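You operate a simulated robot arm through the tools that you are given. There is no shell and no other tool.

The job below is to be done with a simulated robot arm. You get a single attempt, and the scene is never put back.

JOB
Put things in order on the top of the narrow white table. At the end: the green gauge (marked "GO") from the top of the narrow white table stands on top of the orange sander; the blue sander is on the brown carton (marked "M6 NUTS"); the grey sander is on the white tub (marked "SEALANT"); the white job card stands where the blue sander stood; whatever was shut is shut again. Leave all else as you found it, and nothing knocked over.

It is judged by the outcome, as a careful person would: the job done as asked, and still so three seconds after it is handed in. It fails if anything else is knocked over, pushed out of place, dropped, spilled or broken.

ROBOT AND FRAMES
A 6-joint arm with a two-finger parallel gripper, fixed in place. Base frame: the origin is at the foot of the arm, x ahead of it, y to its left, z up; the work surface is at about z = 0.86. Units: m, rad, N and s.
With the tool pointing down near the work surface it reaches from about 0.24 to 0.64 m from the base axis. Its first joint turns from -1.152 to 1.152 rad. Payload 2.7 kg.
Tool frame: the origin (TCP) lies between the finger pads and is the grasp point; the fingertips stand 0.023 m ahead of it; z points along the fingers, y is the line along which they close. The gripper opens to 0.094 m. The fingers are 0.038 m wide and 0.01 m thick; the gripper's body (0.054 by 0.096 m) begins 0.039 m behind the TCP.
Orientation is that of the tool frame in the base frame, as a unit quaternion [x, y, z, w]. With the fingers straight down and closing along the base's y, the tool's x points along the base's -x, its y along +y and its z along -z.

CONTROLS
- The arm moves only by the tool arm_command. Its argument "commands" is text: rows parted by semicolons, each of 7 numbers parted by spaces: the finger opening in cm, from 0 to 9.4, then the shift along the base's x, y, z in cm, then the turn, a rotation vector about the base's x, y, z in rad. In form: jaw x y z rx ry rz; .... A call has 1 to 20 rows; each row shifts and turns the commanded pose from where the row before left it. A row lasts 0.2 s, in which the tool goes at most 0.05 m and 0.15 rad; a call with a longer step from one row to the next is refused whole, and so is a gripper value outside its range. Where a pose cannot be reached the arm comes as near as it can. A force on the tool above 40 N (or 10 N above the force at the start of the call, whichever is more), or a blocked arm, ends the call early, and 0.2 s more pass. Each finger travels about 0.045 m/s and halts on what it meets, pressing with about 26 N; the grip force reading is that of the motor and also rises with nothing between the fingers. The clock runs only during rows and for 0.2 s after the last one: add rows that do not move to give the fingers time. It gives the time, the measured TCP pose, the force on the tool (base axes), the opening and the grip force at its end, in the units of the frame above (readings bear some noise), with the torque about the TCP (base axes, N m) and any sound that the robot's microphone picked up.
- Cameras (640 x 400 px; columns grow to the right, rows downward): "scene" is fixed at [0.0852, -0.4204, 1.3949]; the picture's right is [0.68, -0.73, 0.00], its down [-0.41, -0.38, -0.83] and it looks along [0.61, 0.57, -0.56] (base axes); focal length 308 px, centre (320, 200). "wrist" rides on the gripper at [0.086, 0.016, -0.074] in the tool frame; the picture's right is [-0.18, 0.98, 0.00], its down [-0.58, -0.11, -0.81] and it looks along [-0.79, -0.15, 0.59] (tool axes); focal length 243 px, centre (320, 200). There is no depth. A picture from a camera that has moved, and an enlarged one, comes with that camera's place and axes in the base frame and with its lens. The place of the scene camera against the robot may be out by one fixed shift of up to 0.025 m in any direction.
- camera(camera): a new picture of that camera. No time passes.
- zoom(camera, box): a new picture of the part [left, top, right, bottom] of that camera's present view, enlarged. No time passes.
- job_done(): hands the job in; it is judged then, once.

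Nothing tells you positions but the pictures and the camera data. Unless the task says otherwise, let go and move clear before handing in.

The tools are called by a JSON object that holds its "op" and its "data". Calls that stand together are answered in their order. arm_command: Moves the arm, as the interface text tells. Its arguments: {"type":"object","properties":{"commands":{"type":"string"}},"required":["commands"]} The other tools are called the same way: camera (camera) takes a picture; zoom (camera, box) takes an enlarged picture of a part of a camera's view; job_done () hands the job in.

At the start:

```text
t: 0.0
position: [0.2608, 0.2032, 1.2416]
tool_rot: [0.0, 1.0, 0.0, 0.0]
contact_force: [0.9, 0.6, -0.4]
wrist_torque: [0.02, -0.02, -0.02]
finger_gap: 0.094
finger_force: 0.0
```

scene: 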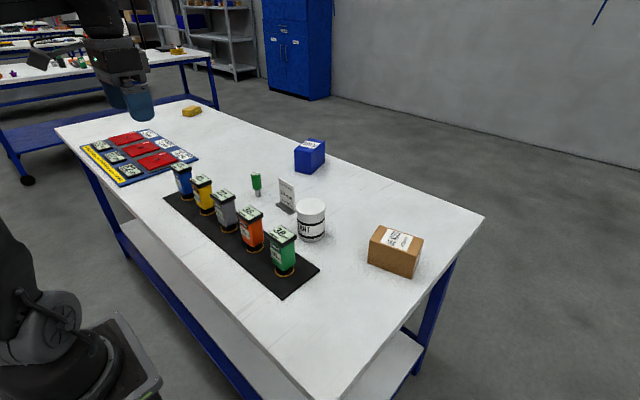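
wrist: 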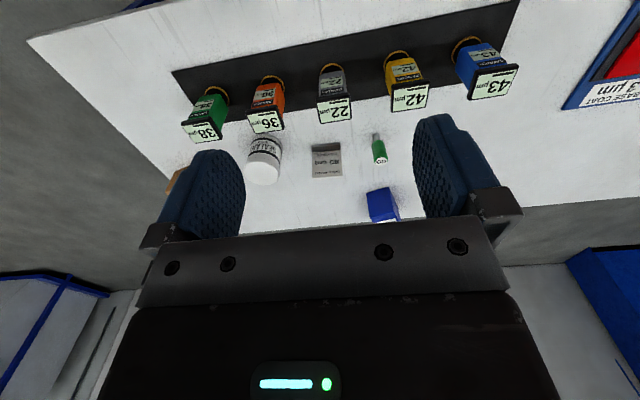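

I see a white table with a black mat holding five devices (blue, yellow, grey, orange, green), a green gauge, a card, a white tub, a blue box and a brown carton. I'll zoom in first to get details before moving.

{"op": "zoom", "data": {"camera": "scene", "box": [150, 140, 340, 300]}}

{"op": "zoom", "data": {"camera": "scene", "box": [60, 90, 260, 215]}}

{"op": "zoom", "data": {"camera": "scene", "box": [240, 130, 440, 290]}}

{"op": "zoom", "data": {"camera": "wrist", "box": [160, 20, 540, 220]}}

{"op": "zoom", "data": {"camera": "scene", "box": [0, 0, 320, 120]}}

```text
2.50 times, centred on (245, 220) of scene
camera zoom: at [0.0852, -0.4204, 1.3949], right [0.68, -0.73, 0.0], down [-0.41, -0.38, -0.83], along [0.61, 0.57, -0.56], focal length 769 px, centre (508, 150)
```

zoom: 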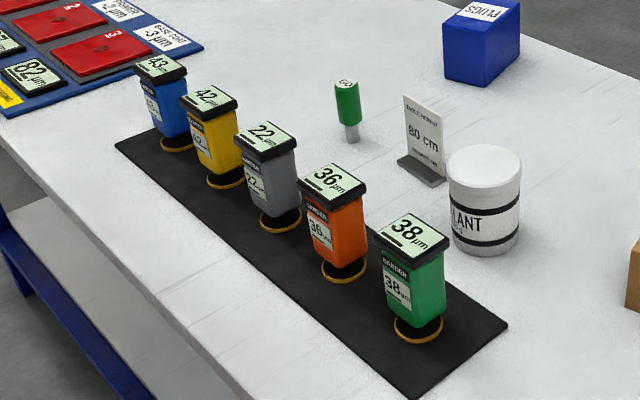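

```text
3.20 times, centred on (160, 152) of scene
camera zoom: at [0.0852, -0.4204, 1.3949], right [0.68, -0.73, 0.0], down [-0.41, -0.38, -0.83], along [0.61, 0.57, -0.56], focal length 985 px, centre (832, 352)
```

zoom: 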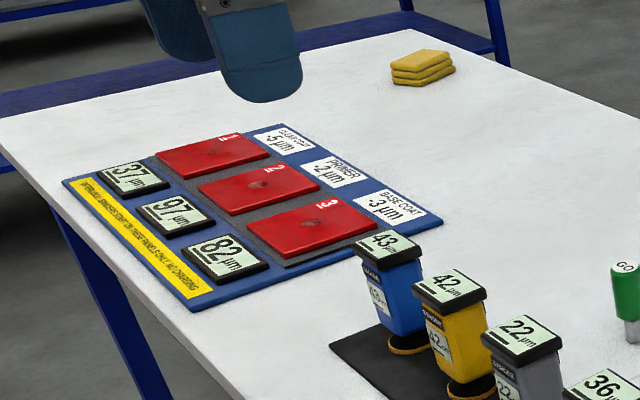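

```text
2.50 times, centred on (340, 210) of scene
camera zoom: at [0.0852, -0.4204, 1.3949], right [0.68, -0.73, 0.0], down [-0.41, -0.38, -0.83], along [0.61, 0.57, -0.56], focal length 769 px, centre (270, 175)
```

zoom: 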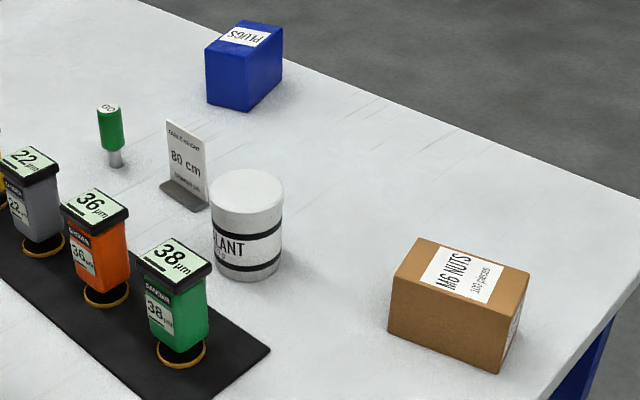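

```text
1.68 times, centred on (350, 120) of wrist
camera zoom: at [0.1745, 0.219, 1.316], right [0.18, 0.98, 0.0], down [0.58, -0.11, 0.81], along [0.79, -0.15, -0.59], focal length 409 px, centre (270, 335)
```

zoom: 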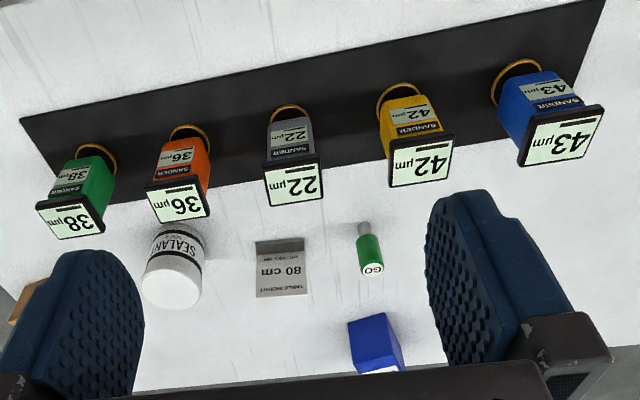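

```text
2.00 times, centred on (160, 60) of scene
camera zoom: at [0.0852, -0.4204, 1.3949], right [0.68, -0.73, 0.0], down [-0.41, -0.38, -0.83], along [0.61, 0.57, -0.56], focal length 616 px, centre (640, 480)
```

zoom: 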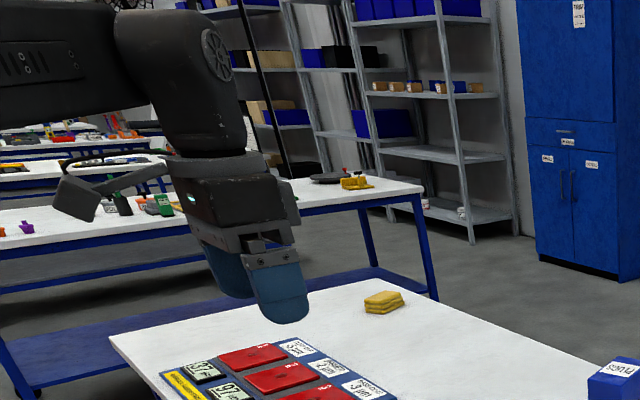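

I see what look like five "SANDER" devices with displays, a blue board with writing, and a standing white card. I'll read the text more closely before planning.

{"op": "zoom", "data": {"camera": "scene", "box": [76, 125, 206, 195]}}

{"op": "zoom", "data": {"camera": "scene", "box": [270, 170, 334, 245]}}

{"op": "zoom", "data": {"camera": "scene", "box": [160, 150, 240, 220]}}

{"op": "zoom", "data": {"camera": "scene", "box": [205, 180, 305, 280]}}

{"op": "zoom", "data": {"camera": "wrist", "box": [230, 120, 410, 230]}}

{"op": "zoom", "data": {"camera": "scene", "box": [350, 205, 440, 290]}}

```text
4.92 times, centred on (141, 160) of scene
camera zoom: at [0.0852, -0.4204, 1.3949], right [0.68, -0.73, 0.0], down [-0.41, -0.38, -0.83], along [0.61, 0.57, -0.56], focal length 1515 px, centre (1201, 397)
```

zoom: 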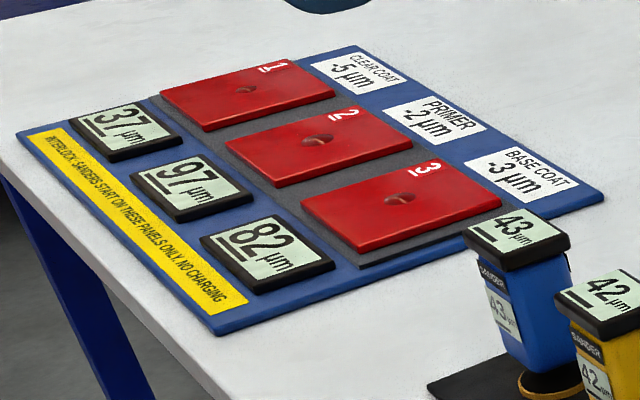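

```text
5.33 times, centred on (302, 208) of scene
camera zoom: at [0.0852, -0.4204, 1.3949], right [0.68, -0.73, 0.0], down [-0.41, -0.38, -0.83], along [0.61, 0.57, -0.56], focal length 1641 px, centre (416, 160)
```

zoom: 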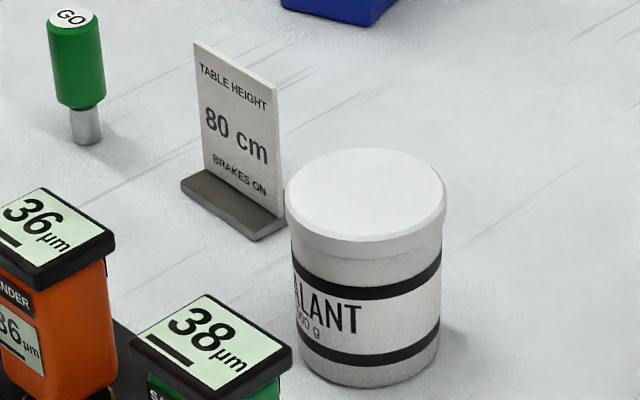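

```text
5.71 times, centred on (200, 185) of scene
camera zoom: at [0.0852, -0.4204, 1.3949], right [0.68, -0.73, 0.0], down [-0.41, -0.38, -0.83], along [0.61, 0.57, -0.56], focal length 1759 px, centre (1006, 286)
```

zoom: 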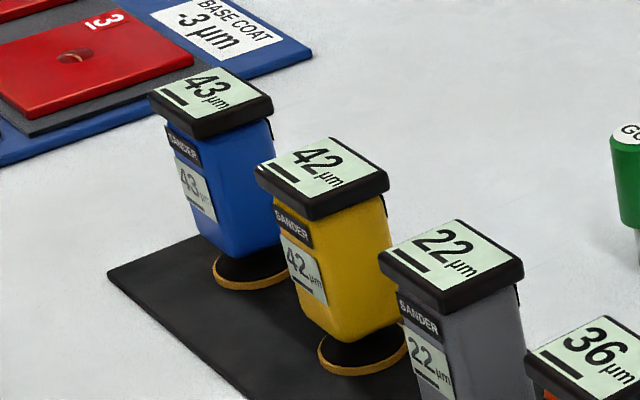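

```text
4.00 times, centred on (255, 230) of scene
camera zoom: at [0.0852, -0.4204, 1.3949], right [0.68, -0.73, 0.0], down [-0.41, -0.38, -0.83], along [0.61, 0.57, -0.56], focal length 1231 px, centre (580, 80)
```

zoom: 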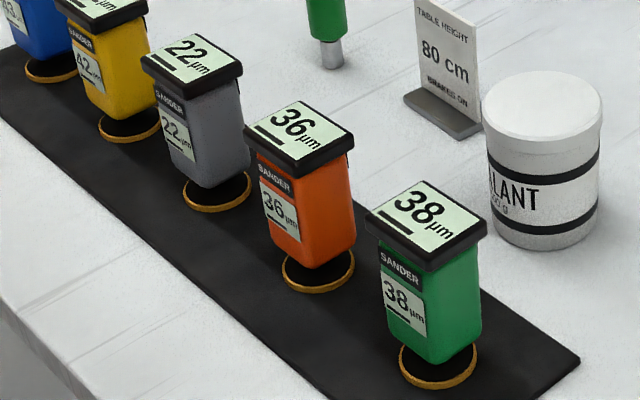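

```text
3.56 times, centred on (320, 175) of wrist
camera zoom: at [0.1745, 0.219, 1.316], right [0.18, 0.98, 0.0], down [0.58, -0.11, 0.81], along [0.79, -0.15, -0.59], focal length 863 px, centre (320, 289)
```

zoom: 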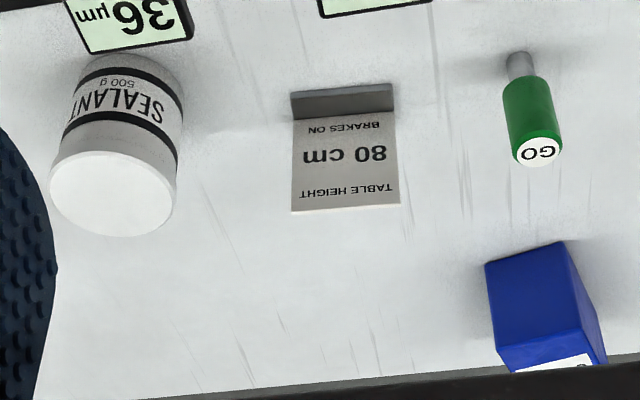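

```text
4.71 times, centred on (395, 248) of scene
camera zoom: at [0.0852, -0.4204, 1.3949], right [0.68, -0.73, 0.0], down [-0.41, -0.38, -0.83], along [0.61, 0.57, -0.56], focal length 1448 px, centre (-33, -24)
```

zoom: 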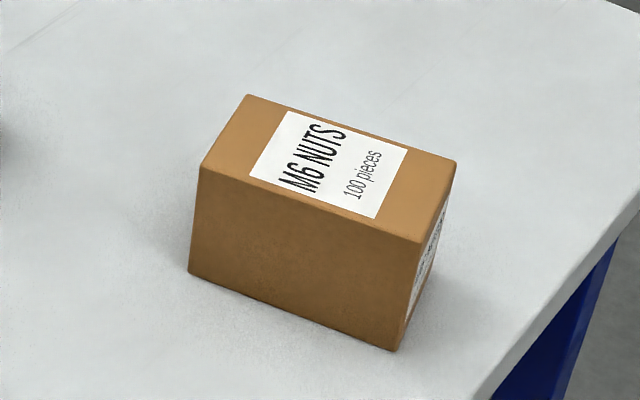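

Five sanders stand on a black mat in a row at x≈0.39–0.40, with y about 0.43 (blue), 0.32 (yellow), 0.21 (grey), 0.09 (orange) and -0.02 (green). The gauge is near (0.55, 0.28), the card near (0.56, 0.165), the tub near (0.53, 0.03) and the carton near (0.59, -0.19). Next I'll hover well above the blue sander to measure it with the wrist camera.

{"op": "arm_command", "data": {"commands": "9.4 1.74 2.9 -1.5 0 0 0; 9.4 1.74 2.9 -1.5 0 0 0; 9.4 1.74 2.9 -1.5 0 0 0; 9.4 1.74 2.9 -1.5 0 0 0; 9.4 1.74 2.9 -1.5 0 0 0; 9.4 1.74 2.9 -1.5 0 0 0; 9.4 1.74 2.9 -1.5 0 0 0; 9.4 1.74 2.9 -1.5 0 0 0; 9.4 0 0 0 0 0 0; 9.4 0 0 0 0 0 0"}}

{"op": "camera", "data": {"camera": "wrist"}}

{"op": "camera", "data": {"camera": "scene"}}

```text
t: 2.2
position: [0.3998, 0.4337, 1.1218]
tool_rot: [0.0, 1.0, -0.001, 0.0]
contact_force: [0.4, 0.6, 0.3]
wrist_torque: [-0.01, -0.02, 0.01]
finger_gap: 0.094
finger_force: 0.1
```

```text
taken
camera wrist: at [0.3126, 0.4496, 1.1961], right [0.18, 0.98, 0.0], down [0.58, -0.11, 0.81], along [0.79, -0.15, -0.59], focal length 243 px, centre (320, 200)
```

wrist: 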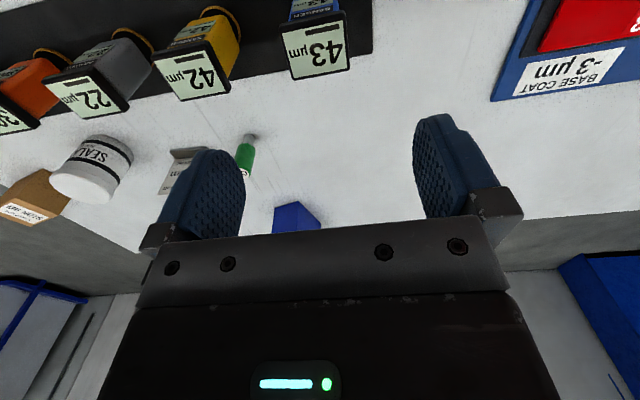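

```text
taken
```

scene: 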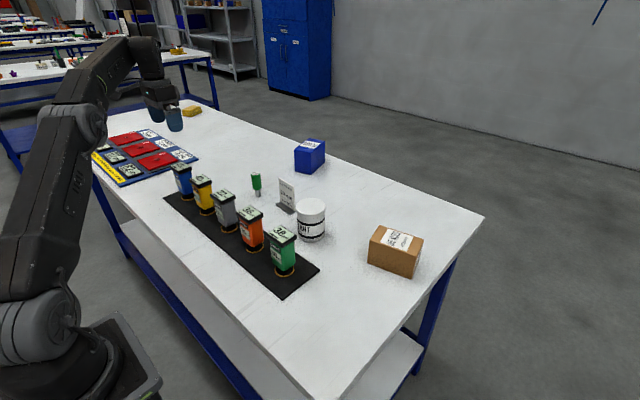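

I'm now above the blue sander, and its top shows near the upper middle of the wrist view. I'll zoom to measure the cap corners.

{"op": "zoom", "data": {"camera": "wrist", "box": [260, 0, 388, 80]}}

{"op": "zoom", "data": {"camera": "wrist", "box": [0, 0, 256, 160]}}

{"op": "zoom", "data": {"camera": "wrist", "box": [0, 120, 320, 240]}}

```text
5.00 times, centred on (324, 40) of wrist
camera zoom: at [0.3126, 0.4496, 1.1961], right [0.18, 0.98, 0.0], down [0.58, -0.11, 0.81], along [0.79, -0.15, -0.59], focal length 1213 px, centre (300, 1000)
```

zoom: 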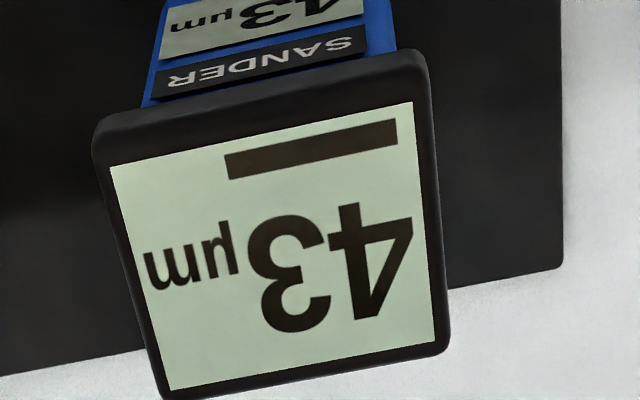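

```text
2.50 times, centred on (128, 80) of wrist
camera zoom: at [0.3126, 0.4496, 1.1961], right [0.18, 0.98, 0.0], down [0.58, -0.11, 0.81], along [0.79, -0.15, -0.59], focal length 606 px, centre (800, 500)
```

zoom: 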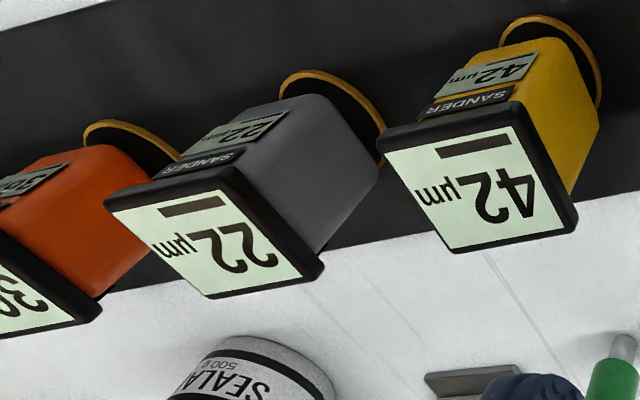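

```text
2.00 times, centred on (160, 180) of wrist
camera zoom: at [0.3126, 0.4496, 1.1961], right [0.18, 0.98, 0.0], down [0.58, -0.11, 0.81], along [0.79, -0.15, -0.59], focal length 485 px, centre (640, 240)
```

zoom: 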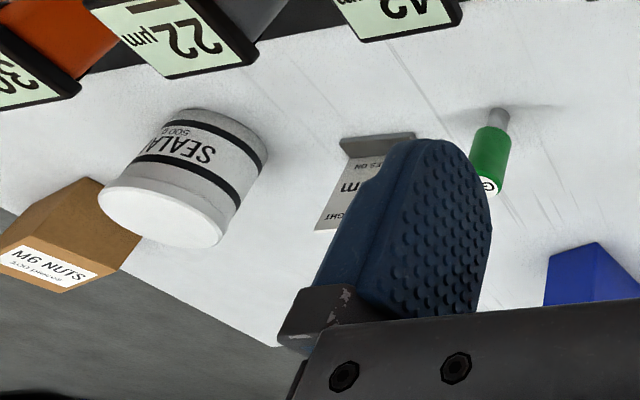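

The blue sander's cap is square to the base axes, centred near (0.403, 0.429), with its top around z≈0.97. I'll come down to just above it and measure again.

{"op": "arm_command", "data": {"commands": "9.4 0.2 -0.2 -3 0 0 0; 9.4 0.1 -0.2 -3 0 0 0; 9.4 0 0 -1.5 0 0 0; 9.4 0 0 0 0 0 0"}}

{"op": "camera", "data": {"camera": "wrist"}}

{"op": "zoom", "data": {"camera": "wrist", "box": [220, 40, 420, 165]}}

{"op": "zoom", "data": {"camera": "scene", "box": [140, 120, 240, 200]}}

```text
t: 3.2
position: [0.4008, 0.4301, 1.0494]
tool_rot: [0.0, 1.0, 0.0, 0.0]
contact_force: [-0.3, 1.0, -0.2]
wrist_torque: [-0.06, 0.01, 0.01]
finger_gap: 0.0939
finger_force: 0.1
```

```text
taken
camera wrist: at [0.3142, 0.4456, 1.1239], right [0.18, 0.98, 0.0], down [0.58, -0.11, 0.81], along [0.79, -0.15, -0.59], focal length 243 px, centre (320, 200)
```

wrist: 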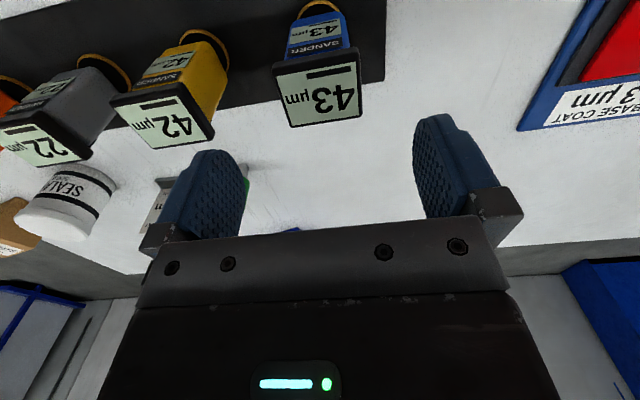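

```text
3.20 times, centred on (320, 102) of wrist
camera zoom: at [0.3142, 0.4456, 1.1239], right [0.18, 0.98, 0.0], down [0.58, -0.11, 0.81], along [0.79, -0.15, -0.59], focal length 776 px, centre (320, 512)
```

zoom: 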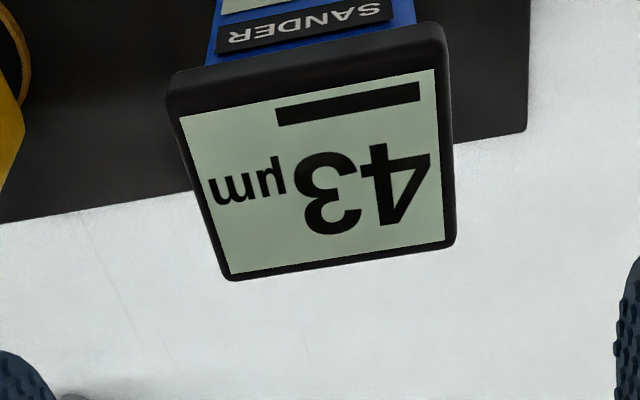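

```text
5.00 times, centred on (190, 160) of scene
camera zoom: at [0.0852, -0.4204, 1.3949], right [0.68, -0.73, 0.0], down [-0.41, -0.38, -0.83], along [0.61, 0.57, -0.56], focal length 1539 px, centre (970, 400)
```

zoom: 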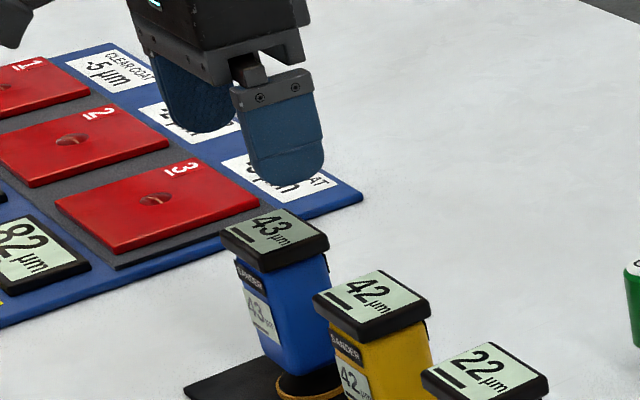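

The blue cap's centre is at (0.402, 0.4295), its top is at z≈0.974, and it is about 54 mm wide along y. I'll descend to TCP z≈0.962, straddling the cap, and close.

{"op": "arm_command", "data": {"commands": "9.4 0.1 0 -2.5 0 0 0; 9.4 0 0 -2.5 0 0 0; 9.4 0 0 -2 0 0 0; 9.4 0 0 -1.7 0 0 0; 9.4 0 0 0 0 0 0"}}

{"op": "camera", "data": {"camera": "wrist"}}

{"op": "zoom", "data": {"camera": "scene", "box": [140, 120, 240, 200]}}

```text
t: 4.4
position: [0.4031, 0.4306, 0.9609]
tool_rot: [-0.001, 1.0, 0.0, 0.0]
contact_force: [-0.4, 0.2, 0.2]
wrist_torque: [-0.02, 0.02, -0.01]
finger_gap: 0.094
finger_force: 0.0
```

```text
taken
camera wrist: at [0.3166, 0.4464, 1.036], right [0.18, 0.98, 0.0], down [0.58, -0.11, 0.81], along [0.79, -0.15, -0.59], focal length 243 px, centre (320, 200)
```

wrist: 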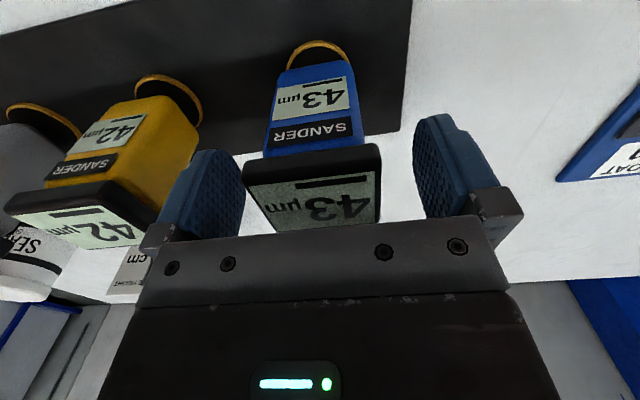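

```text
5.00 times, centred on (190, 160) of scene
camera zoom: at [0.0852, -0.4204, 1.3949], right [0.68, -0.73, 0.0], down [-0.41, -0.38, -0.83], along [0.61, 0.57, -0.56], focal length 1539 px, centre (970, 400)
```

zoom: 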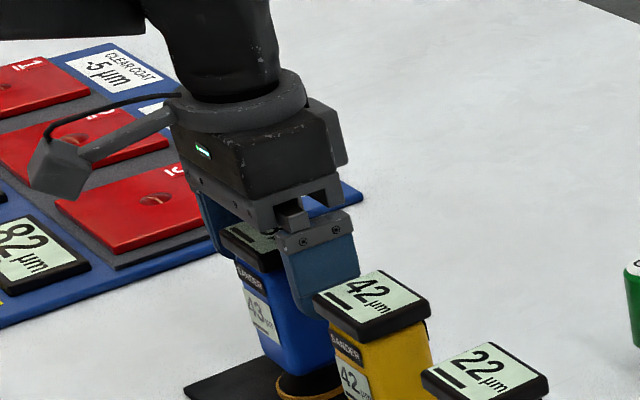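

The cap sits between the fingers with clearance on both sides. I'll close now.

{"op": "arm_command", "data": {"commands": "7 0 0 0 0 0 0; 6 0 0 0 0 0 0; 5 0 0 0 0 0 0; 4 0 0 0 0 0 0; 4 0 0 0 0 0 0; 4 0 0 0 0 0 0"}}

{"op": "camera", "data": {"camera": "wrist"}}

```text
t: 5.8
position: [0.4025, 0.4306, 0.9614]
tool_rot: [0.0, 1.0, 0.0, -0.001]
contact_force: [0.5, -1.0, 1.9]
wrist_torque: [-0.03, 0.01, 0.01]
finger_gap: 0.054
finger_force: 26.0
```

```text
taken
camera wrist: at [0.3166, 0.4464, 1.0364], right [0.18, 0.98, 0.0], down [0.58, -0.11, 0.81], along [0.79, -0.15, -0.59], focal length 243 px, centre (320, 200)
```

wrist: 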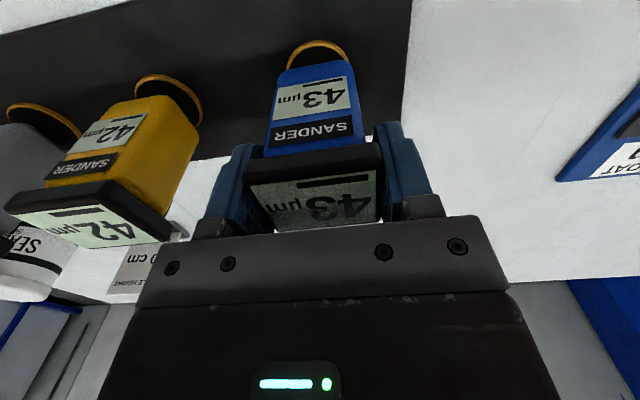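

The grip is firm at 54 mm. I'll lift slowly, and check the load before carrying it across.

{"op": "arm_command", "data": {"commands": "4 0 0 0.5 0 0 0; 4 0 0 1 0 0 0; 4 0 0 1.5 0 0 0; 4 0 0 2 0 0 0; 4 0 0 0 0 0 0; 4 0 0 0 0 0 0"}}

{"op": "camera", "data": {"camera": "wrist"}}

{"op": "zoom", "data": {"camera": "scene", "box": [140, 120, 240, 220]}}

```text
t: 7.2
position: [0.4022, 0.434, 1.0113]
tool_rot: [0.0, 1.0, 0.0, 0.0]
contact_force: [0.1, -0.5, -3.1]
wrist_torque: [-0.02, 0.0, 0.0]
finger_gap: 0.0535
finger_force: 26.0
```

```text
taken
camera wrist: at [0.3163, 0.4505, 1.0854], right [0.18, 0.98, 0.0], down [0.58, -0.11, 0.81], along [0.79, -0.15, -0.59], focal length 243 px, centre (320, 200)
```

wrist: 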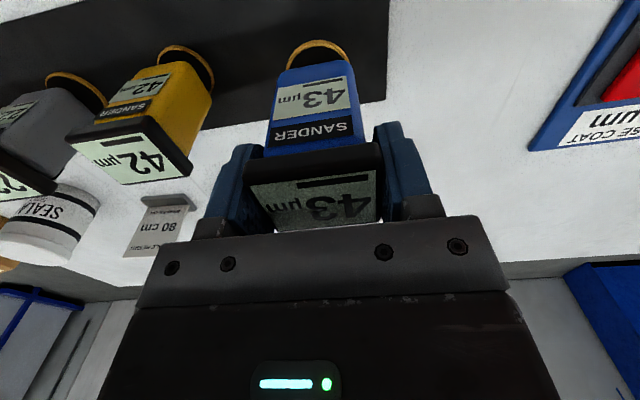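

```text
4.00 times, centred on (190, 170) of scene
camera zoom: at [0.0853, -0.4203, 1.3949], right [0.68, -0.73, 0.0], down [-0.41, -0.38, -0.83], along [0.61, 0.57, -0.56], focal length 1231 px, centre (840, 320)
```

zoom: 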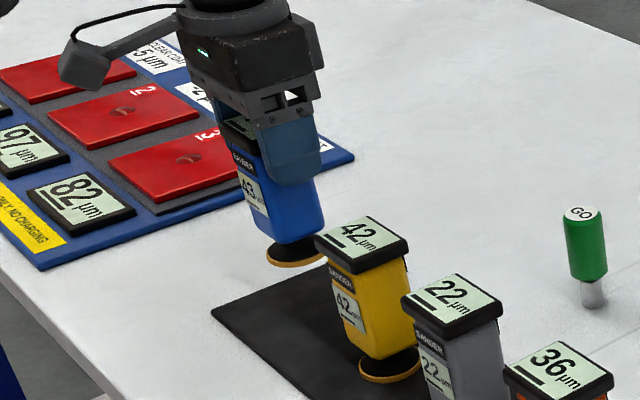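

The sander came up cleanly, with a load of about 3 N; the yellow ring is part of it. Next I'll raise it further and carry it across, well above everything, to a waypoint near the carton.

{"op": "arm_command", "data": {"commands": "4 0 0 1.5 0 0 0; 4 0 0 2.5 0 0 0; 4 0 0 2.5 0 0 0; 4 0 0 2.5 0 0 0; 4 0 0 2 0 0 0; 4 0 0 0 0 0 0"}}

{"op": "arm_command", "data": {"commands": "4 0.2 -1 0 0 0 0; 4 0.4 -2 0 0 0 0; 4 0.55 -3 0 0 0 0; 4 0.55 -3 0 0 0 0; 4 0.55 -3 0 0 0 0; 4 0.55 -3 0 0 0 0; 4 0.55 -3 0 0 0 0; 4 0.55 -3 0 0 0 0; 4 0.55 -3 0 0 0 0; 4 0.55 -3 0 0 0 0; 4 0.55 -3 0 0 0 0; 4 0.55 -3 0 0 0 0; 4 0.55 -3 0 0 0 0; 4 0.55 -3 0 0 0 0; 4 0.55 -3 0 0 0 0; 4 0.55 -3 0 0 0 0; 4 0.55 -3 0 0 0 0; 4 0.4 -2 0 0 0 0; 4 0.2 -1 0 0 0 0; 4 0 0 0 0 0 0"}}

{"op": "camera", "data": {"camera": "wrist"}}

{"op": "camera", "data": {"camera": "scene"}}

```text
t: 8.6
position: [0.4019, 0.433, 1.1223]
tool_rot: [0.0, 1.0, 0.0, 0.001]
contact_force: [0.1, -0.2, -2.5]
wrist_torque: [0.03, 0.0, 0.0]
finger_gap: 0.0538
finger_force: 26.3
```

```text
t: 12.8
position: [0.4981, -0.0793, 1.12]
tool_rot: [-0.001, 1.0, 0.0, -0.001]
contact_force: [-0.1, 0.1, -2.2]
wrist_torque: [0.01, -0.01, 0.0]
finger_gap: 0.0537
finger_force: 26.4
```

```text
taken
camera wrist: at [0.4112, -0.0639, 1.1942], right [0.18, 0.98, 0.0], down [0.58, -0.11, 0.81], along [0.79, -0.15, -0.59], focal length 243 px, centre (320, 200)
```

wrist: 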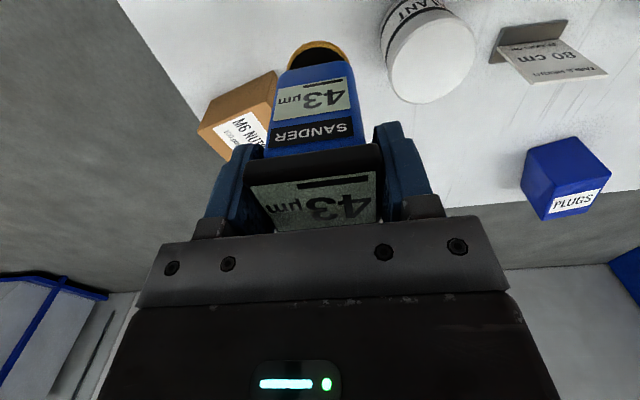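

```text
taken
```

scene: 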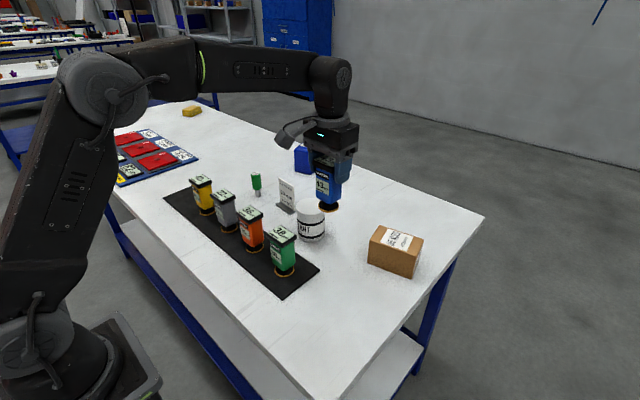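

The blue sander is held over the far right part of the table, and I can see the carton beyond it. I'll zoom to fix the carton's position and its yaw.

{"op": "zoom", "data": {"camera": "wrist", "box": [180, 50, 308, 170]}}

{"op": "zoom", "data": {"camera": "wrist", "box": [360, 0, 620, 160]}}

{"op": "zoom", "data": {"camera": "scene", "box": [280, 130, 440, 290]}}

```text
3.33 times, centred on (244, 110) of wrist
camera zoom: at [0.4112, -0.0639, 1.1942], right [0.18, 0.98, 0.0], down [0.58, -0.11, 0.81], along [0.79, -0.15, -0.59], focal length 809 px, centre (573, 500)
```

zoom: 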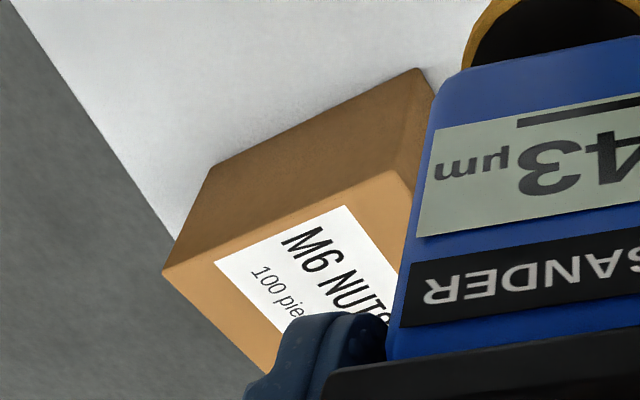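

```text
2.46 times, centred on (490, 80) of wrist
camera zoom: at [0.4112, -0.0639, 1.1942], right [0.18, 0.98, 0.0], down [0.58, -0.11, 0.81], along [0.79, -0.15, -0.59], focal length 597 px, centre (-98, 495)
```

zoom: 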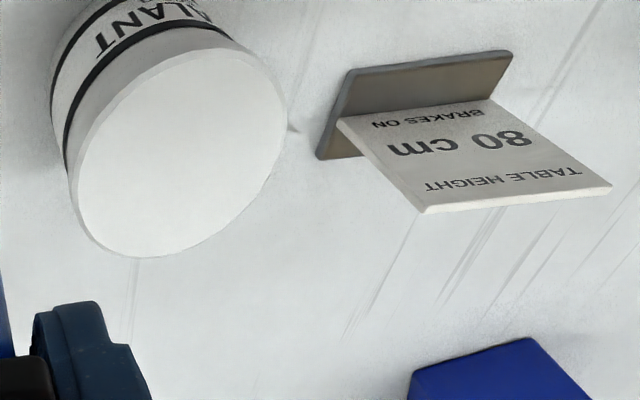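

```text
2.50 times, centred on (360, 210) of scene
camera zoom: at [0.0853, -0.4204, 1.3949], right [0.68, -0.73, 0.0], down [-0.41, -0.38, -0.83], along [0.61, 0.57, -0.56], focal length 769 px, centre (220, 175)
```

zoom: 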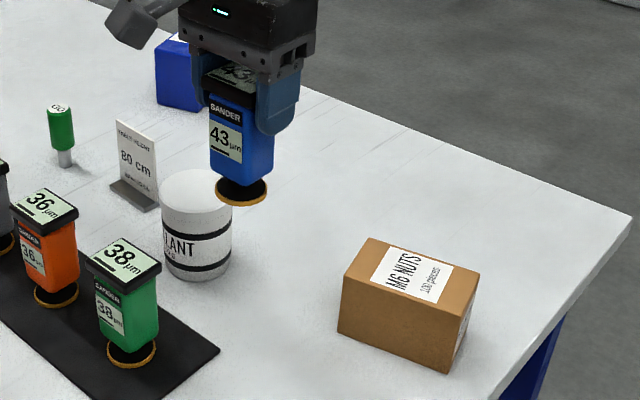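

The carton's centre is at about (0.600, -0.200), turned about 12° in yaw, with its top at z≈0.934. I'll carry the sander over it, staying high, and see whether the reach allows it.

{"op": "arm_command", "data": {"commands": "4 0.7 -0.8 0 0 0 0; 4 1.4 -1.7 0 0 0 0; 4 1.9 -2.3 0 0 0 0; 4 1.9 -2.3 0 0 0 0; 4 1.9 -2.3 0 0 0 0; 4 1.4 -1.7 0 0 0 0; 4 0.7 -0.9 0 0 0 0; 4 0 0 0 0 0 0; 4 0 0 0 0 0 0"}}

{"op": "camera", "data": {"camera": "wrist"}}

{"op": "zoom", "data": {"camera": "scene", "box": [300, 100, 460, 290]}}

```text
t: 14.8
position: [0.5712, -0.1859, 1.111]
tool_rot: [0.0, 1.0, 0.0, 0.0]
contact_force: [0.1, 0.3, -3.1]
wrist_torque: [-0.01, -0.02, -0.01]
finger_gap: 0.0538
finger_force: 25.8
out of reach, approached as far as the arm can: row 5, 6, 7
```

```text
taken
camera wrist: at [0.4842, -0.1708, 1.1854], right [0.18, 0.98, 0.0], down [0.58, -0.11, 0.81], along [0.79, -0.15, -0.59], focal length 243 px, centre (320, 200)
```

wrist: 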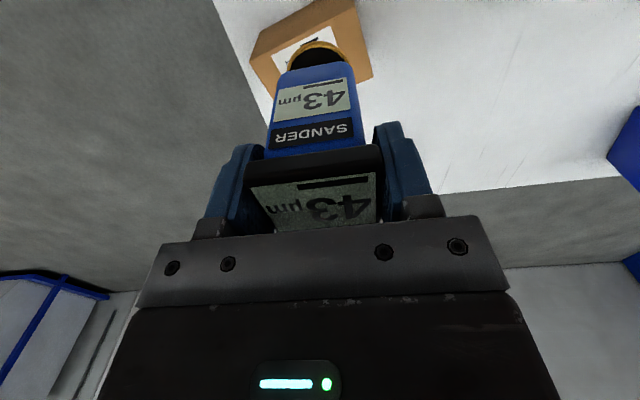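

```text
2.11 times, centred on (380, 195) of scene
camera zoom: at [0.0853, -0.4204, 1.3949], right [0.68, -0.73, 0.0], down [-0.41, -0.38, -0.83], along [0.61, 0.57, -0.56], focal length 648 px, centre (194, 210)
```

zoom: 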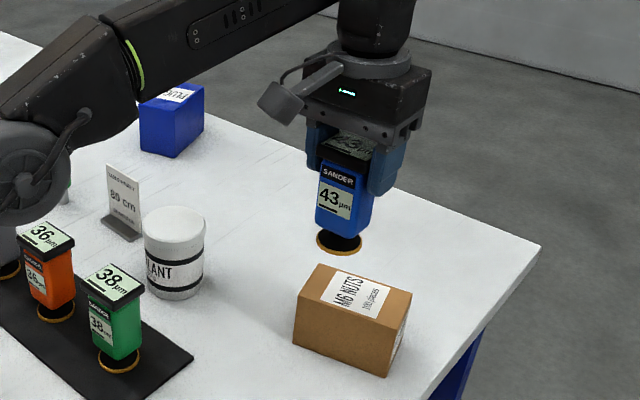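

At this height the arm only reaches a radius of about 0.60 m. I'll lower it by 5 cm, which still leaves about 3 cm above the carton, to see whether it reaches further.

{"op": "arm_command", "data": {"commands": "4 0 0 -1.2 0 0 0; 4 0 0 -1.2 0 0 0; 4 0 0 -1.2 0 0 0; 4 0 0 -1.2 0 0 0; 4 0 0 -1 0 0 0; 4 0 0 0 0 0 0; 4 0 0 0 0 0 0"}}

{"op": "camera", "data": {"camera": "wrist"}}

{"op": "zoom", "data": {"camera": "scene", "box": [320, 130, 460, 290]}}

```text
t: 16.4
position: [0.5708, -0.1853, 1.0512]
tool_rot: [-0.001, 1.0, 0.001, 0.0]
contact_force: [0.2, 0.4, -3.4]
wrist_torque: [0.0, -0.04, 0.0]
finger_gap: 0.0541
finger_force: 26.1
```

```text
taken
camera wrist: at [0.4852, -0.1693, 1.1272], right [0.18, 0.98, 0.0], down [0.58, -0.11, 0.81], along [0.79, -0.15, -0.59], focal length 243 px, centre (320, 200)
```

wrist: 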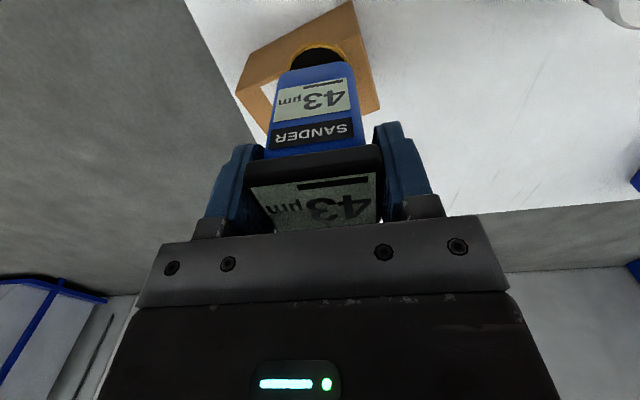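

```text
2.50 times, centred on (390, 210) of scene
camera zoom: at [0.0853, -0.4204, 1.3949], right [0.68, -0.73, 0.0], down [-0.41, -0.38, -0.83], along [0.61, 0.57, -0.56], focal length 769 px, centre (145, 175)
```

zoom: 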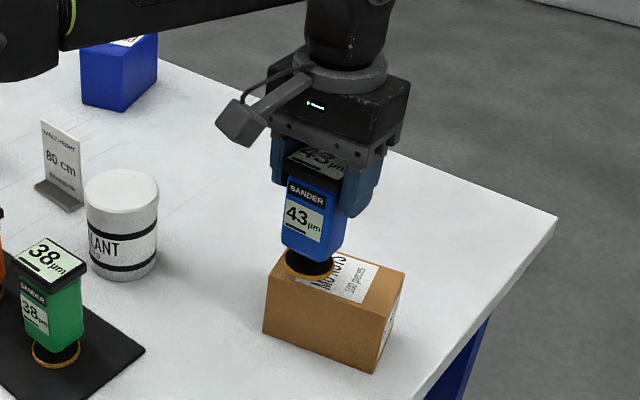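

The sander is now hovering about 2 cm above the carton, but a bit short of centre. I'll move outward at this height to centre it.

{"op": "arm_command", "data": {"commands": "4 0.5 -0.3 0 0 0 0; 4 0.8 -0.4 0 0 0 0; 4 0.8 -0.4 0 0 0 0; 4 0.5 -0.2 0 0 0 0; 4 0 0 0 0 0 0; 4 0 0 0 0 0 0"}}

{"op": "camera", "data": {"camera": "wrist"}}

{"op": "zoom", "data": {"camera": "scene", "box": [340, 170, 440, 290]}}

```text
t: 17.8
position: [0.5877, -0.1966, 1.05]
tool_rot: [0.0, 1.0, 0.0, 0.001]
contact_force: [-0.9, 0.0, -3.2]
wrist_torque: [0.02, 0.01, 0.0]
finger_gap: 0.0539
finger_force: 26.3
out of reach, approached as far as the arm can: row 3, 4
```

```text
taken
camera wrist: at [0.5018, -0.1813, 1.1248], right [0.18, 0.98, 0.0], down [0.58, -0.11, 0.81], along [0.79, -0.15, -0.59], focal length 243 px, centre (320, 200)
```

wrist: 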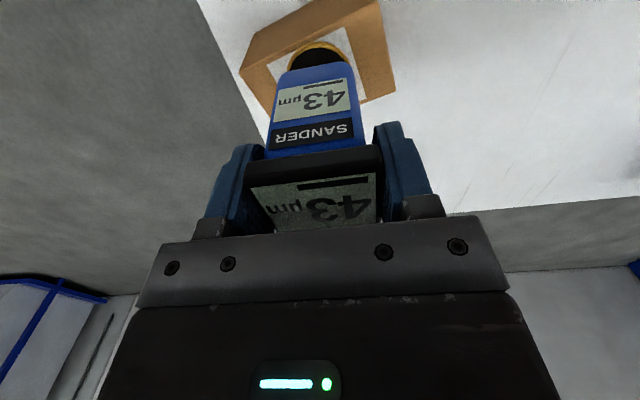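

```text
3.33 times, centred on (390, 230) of scene
camera zoom: at [0.0853, -0.4204, 1.3949], right [0.68, -0.73, 0.0], down [-0.41, -0.38, -0.83], along [0.61, 0.57, -0.56], focal length 1026 px, centre (87, 100)
```

zoom: 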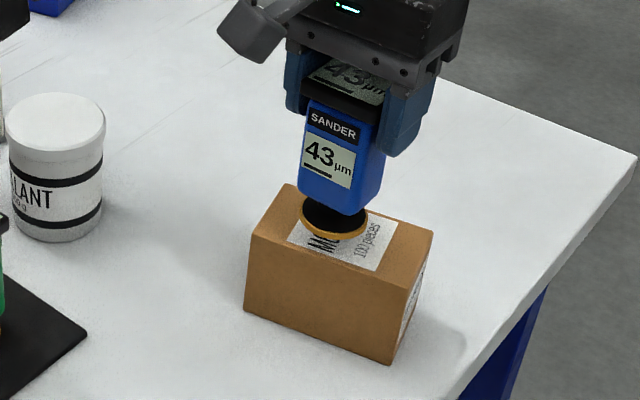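

The sander is now over the carton at (0.588, -0.197), at the arm's reach limit. A point slightly towards +y along the carton's length would be centred in depth and within reach. I'll zoom in to re-check the carton's edges before lowering.

{"op": "zoom", "data": {"camera": "wrist", "box": [230, 0, 406, 110]}}

```text
3.64 times, centred on (318, 55) of wrist
camera zoom: at [0.5018, -0.1813, 1.1248], right [0.18, 0.98, 0.0], down [0.58, -0.11, 0.81], along [0.79, -0.15, -0.59], focal length 882 px, centre (327, 727)
```

zoom: 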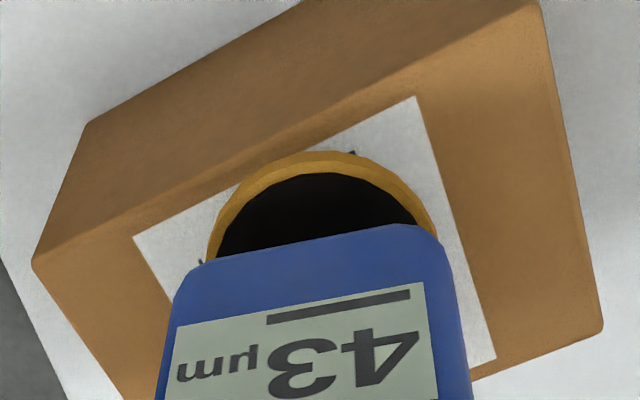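

The carton's top is confirmed: centre (0.601, -0.1995), z≈0.934, with yaw about 13° and the depth about 64 mm. I'll shift to about (0.595, -0.186) and come down to roughly 7 mm clear.

{"op": "arm_command", "data": {"commands": "4 0 0.5 -0.5 0 0 0; 4 0 0.5 -0.5 0 0 0; 4 0.4 0 0 0 0 0; 4 0.3 0 0 0 0 0; 4 0 0 0 0 0 0; 4 0 0 0 0 0 0"}}

{"op": "zoom", "data": {"camera": "wrist", "box": [230, 0, 406, 110]}}

{"op": "zoom", "data": {"camera": "scene", "box": [350, 190, 440, 290]}}

```text
t: 19.2
position: [0.5953, -0.1859, 1.0417]
tool_rot: [-0.001, 1.0, 0.001, 0.0]
contact_force: [-0.3, -0.2, -3.0]
wrist_torque: [-0.01, 0.0, 0.01]
finger_gap: 0.0538
finger_force: 25.9
```

```text
3.64 times, centred on (318, 55) of wrist
camera zoom: at [0.5087, -0.1712, 1.1159], right [0.18, 0.98, 0.0], down [0.58, -0.11, 0.81], along [0.79, -0.15, -0.59], focal length 882 px, centre (327, 727)
```

zoom: 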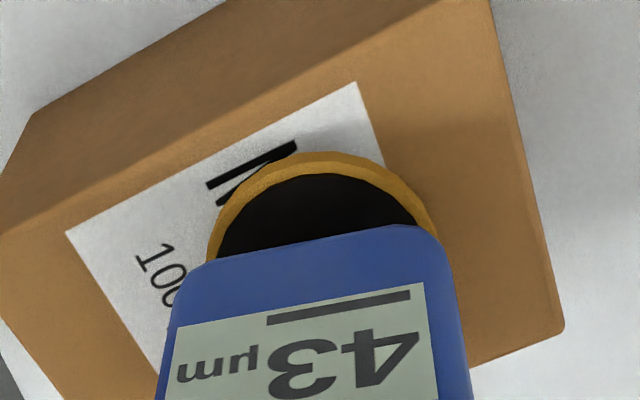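

```text
4.00 times, centred on (395, 240) of scene
camera zoom: at [0.0853, -0.4204, 1.3949], right [0.68, -0.73, 0.0], down [-0.41, -0.38, -0.83], along [0.61, 0.57, -0.56], focal length 1231 px, centre (20, 40)
```

zoom: 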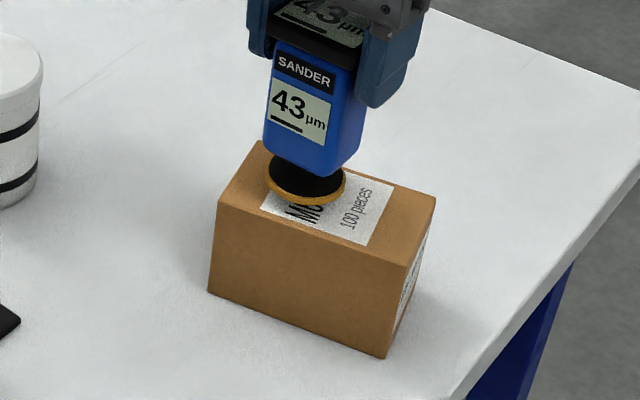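

Now it's centred over the carton's depth. I'll lower gently in small steps, watching the force.

{"op": "arm_command", "data": {"commands": "4 0 0 -0.25 0 0 0; 4 0 0 -0.25 0 0 0; 4 0 0 -0.1 0 0 0; 4 0 0 0 0 0 0"}}

{"op": "arm_command", "data": {"commands": "4 0 0 -0.1 0 0 0; 4 0 0 -0.1 0 0 0; 4 0 0 0 0 0 0"}}

```text
t: 20.2
position: [0.5941, -0.1868, 1.0339]
tool_rot: [0.0, 1.0, 0.0, 0.0]
contact_force: [-0.1, 0.0, -2.7]
wrist_torque: [0.0, 0.01, 0.0]
finger_gap: 0.0536
finger_force: 26.0
```

```text
t: 21.0
position: [0.5942, -0.1869, 1.0338]
tool_rot: [0.0, 1.0, 0.0, 0.001]
contact_force: [-0.6, -0.3, -2.8]
wrist_torque: [-0.03, 0.01, 0.02]
finger_gap: 0.0539
finger_force: 25.9
```

Still hanging free. I'll keep going down in 1 mm steps.

{"op": "arm_command", "data": {"commands": "4 0 0 -0.1 0 0 0; 4 0 0 -0.1 0 0 0; 4 0 0 0 0 0 0"}}

{"op": "zoom", "data": {"camera": "scene", "box": [350, 190, 440, 290]}}

```text
t: 21.8
position: [0.5948, -0.1877, 1.0297]
tool_rot: [0.0, 1.0, 0.0, 0.0]
contact_force: [-0.3, 0.4, -3.1]
wrist_torque: [0.03, 0.0, -0.01]
finger_gap: 0.0535
finger_force: 26.0
```

```text
4.00 times, centred on (395, 240) of scene
camera zoom: at [0.0853, -0.4204, 1.3949], right [0.68, -0.73, 0.0], down [-0.41, -0.38, -0.83], along [0.61, 0.57, -0.56], focal length 1231 px, centre (20, 40)
```

zoom: 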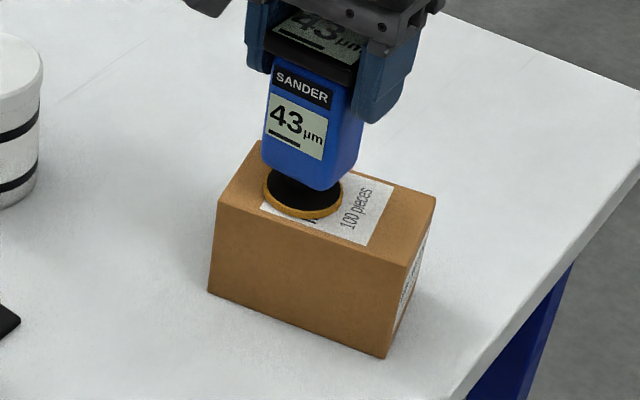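

No contact yet; both cameras agree the ring is well within the carton's top, about 4 mm off centre in depth. I'll continue down slowly.

{"op": "arm_command", "data": {"commands": "4 0.2 0 -0.1 0 0 0; 4 0.1 0 -0.1 0 0 0; 4 0 0 0 0 0 0"}}

{"op": "arm_command", "data": {"commands": "4 0 0 -0.1 0 0 0; 4 0 0 0 0 0 0"}}

```text
t: 22.6
position: [0.5973, -0.1862, 1.0303]
tool_rot: [0.0, 1.0, 0.0, 0.001]
contact_force: [-2.8, -0.5, 7.2]
wrist_torque: [0.09, 0.31, 0.04]
finger_gap: 0.0537
finger_force: 26.3
```

```text
t: 23.2
position: [0.5966, -0.1874, 1.0305]
tool_rot: [0.0, 1.0, -0.001, 0.002]
contact_force: [1.0, -3.3, 17.8]
wrist_torque: [0.02, 0.19, 0.01]
finger_gap: 0.0536
finger_force: 26.3
```

Contact is made at TCP z≈1.030. I'll ease off 1 mm, check the picture, and then release.

{"op": "arm_command", "data": {"commands": "4 0 0 0.1 0 0 0; 4 0 0 0 0 0 0"}}

{"op": "zoom", "data": {"camera": "scene", "box": [350, 190, 440, 290]}}

{"op": "zoom", "data": {"camera": "wrist", "box": [200, 0, 440, 150]}}

```text
t: 23.8
position: [0.5972, -0.1873, 1.0289]
tool_rot: [0.0, 1.0, -0.001, 0.002]
contact_force: [0.1, -4.4, 19.4]
wrist_torque: [-0.03, 0.13, -0.02]
finger_gap: 0.0537
finger_force: 26.1
```

```text
4.00 times, centred on (395, 240) of scene
camera zoom: at [0.0849, -0.4204, 1.395], right [0.68, -0.73, 0.0], down [-0.41, -0.38, -0.83], along [0.61, 0.57, -0.56], focal length 1231 px, centre (20, 40)
```

zoom: 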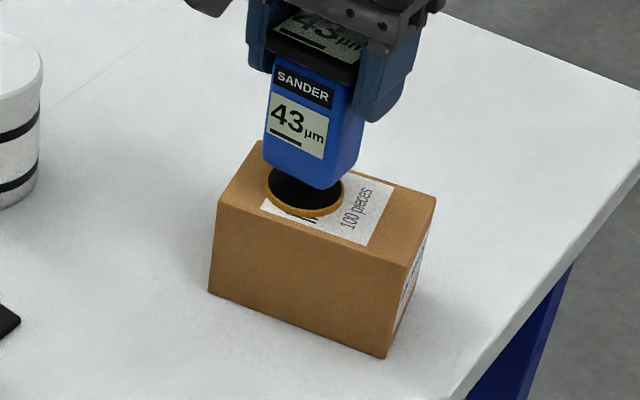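

```text
2.67 times, centred on (320, 75) of wrist
camera zoom: at [0.5106, -0.1704, 1.1047], right [0.18, 0.98, 0.0], down [0.58, -0.11, 0.81], along [0.79, -0.15, -0.59], focal length 647 px, centre (320, 533)
```

zoom: 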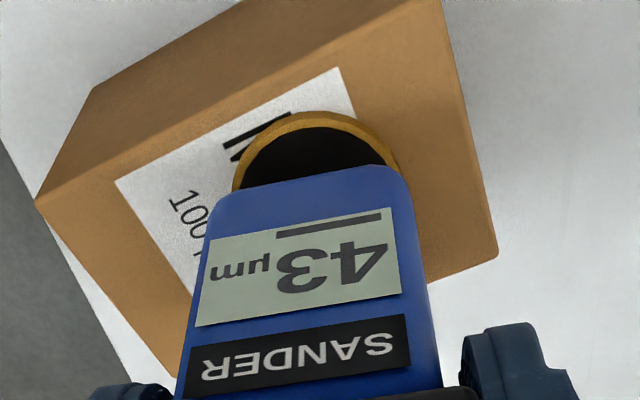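

The force is still about 19 N, so I'll ease up a bit more and let it settle before opening.

{"op": "arm_command", "data": {"commands": "4 0 0 0.1 0 0 0; 4 0 0 0 0 0 0; 4 0 0 0 0 0 0"}}

```text
t: 24.6
position: [0.5964, -0.1865, 1.0307]
tool_rot: [-0.001, 1.0, 0.001, 0.001]
contact_force: [-0.3, 1.2, 16.1]
wrist_torque: [0.19, -0.07, 0.02]
finger_gap: 0.0538
finger_force: 26.3
```

{"op": "arm_command", "data": {"commands": "4 0 0 0.1 0 0 0; 4 0 0 0 0 0 0; 4 0 0 0 0 0 0"}}

```text
t: 25.4
position: [0.5977, -0.1865, 1.0298]
tool_rot: [-0.001, 1.0, -0.001, -0.001]
contact_force: [1.3, 0.3, 4.9]
wrist_torque: [0.01, -0.31, 0.0]
finger_gap: 0.0538
finger_force: 25.8
```

The contact load is now light, about 5 N with the sander resting. I'll open the gripper while holding position.

{"op": "arm_command", "data": {"commands": "5.6 0 0 0 0 0 0; 6 0 0 0 0 0 0; 7 0 0 0 0 0 0; 8.4 0 0 0 0 0 0; 9.4 0 0 0 0 0 0; 9.4 0 0 0 0 0 0; 9.4 0 0 0 0 0 0"}}

{"op": "camera", "data": {"camera": "wrist"}}

{"op": "zoom", "data": {"camera": "scene", "box": [350, 190, 440, 290]}}

```text
t: 27.0
position: [0.5968, -0.1865, 1.03]
tool_rot: [-0.001, 1.0, 0.001, 0.0]
contact_force: [0.3, 0.6, -0.3]
wrist_torque: [0.01, 0.0, -0.02]
finger_gap: 0.0943
finger_force: 0.0
```

```text
taken
camera wrist: at [0.5112, -0.1708, 1.1059], right [0.18, 0.98, 0.0], down [0.58, -0.11, 0.81], along [0.79, -0.15, -0.59], focal length 243 px, centre (320, 200)
```

wrist: 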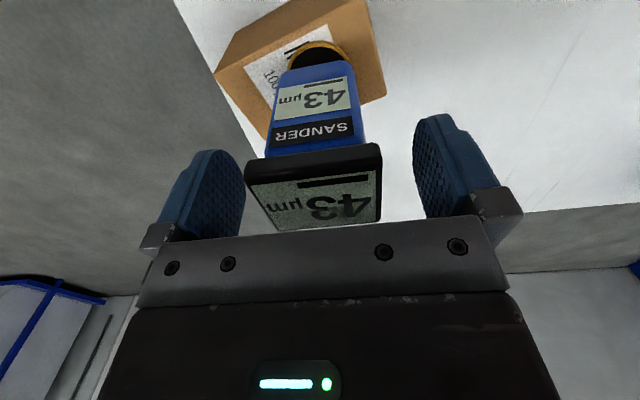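

```text
4.00 times, centred on (395, 240) of scene
camera zoom: at [0.0852, -0.4204, 1.3949], right [0.68, -0.73, 0.0], down [-0.41, -0.38, -0.83], along [0.61, 0.57, -0.56], focal length 1231 px, centre (20, 40)
```

zoom: 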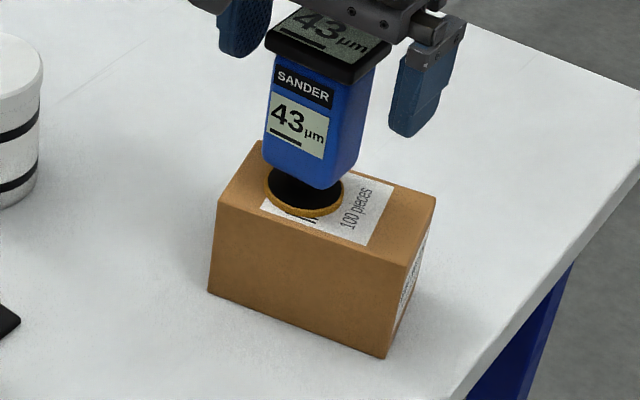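

The blue sander stands free on the carton. I'll back off upward (drawing in as the reach shrinks), then go over to the grey sander.

{"op": "arm_command", "data": {"commands": "9.4 -0.4 0.1 1 0 0 0; 9.4 -0.7 0.2 1.5 0 0 0; 9.4 -0.7 0.2 1.5 0 0 0; 9.4 -0.8 0.2 1.5 0 0 0; 9.4 -0.8 0.2 1.5 0 0 0; 9.4 0 0 0 0 0 0"}}

{"op": "camera", "data": {"camera": "scene"}}

```text
t: 28.4
position: [0.564, -0.1769, 1.1014]
tool_rot: [0.0, 1.0, 0.0, -0.001]
contact_force: [-0.3, -0.4, 0.6]
wrist_torque: [-0.03, 0.0, -0.02]
finger_gap: 0.0939
finger_force: 0.1
```

```text
taken
```

scene: 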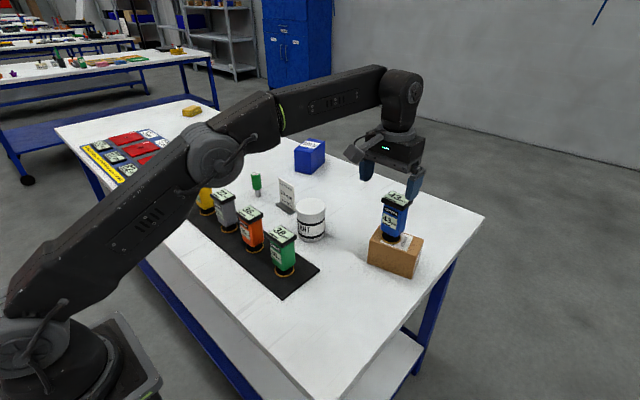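

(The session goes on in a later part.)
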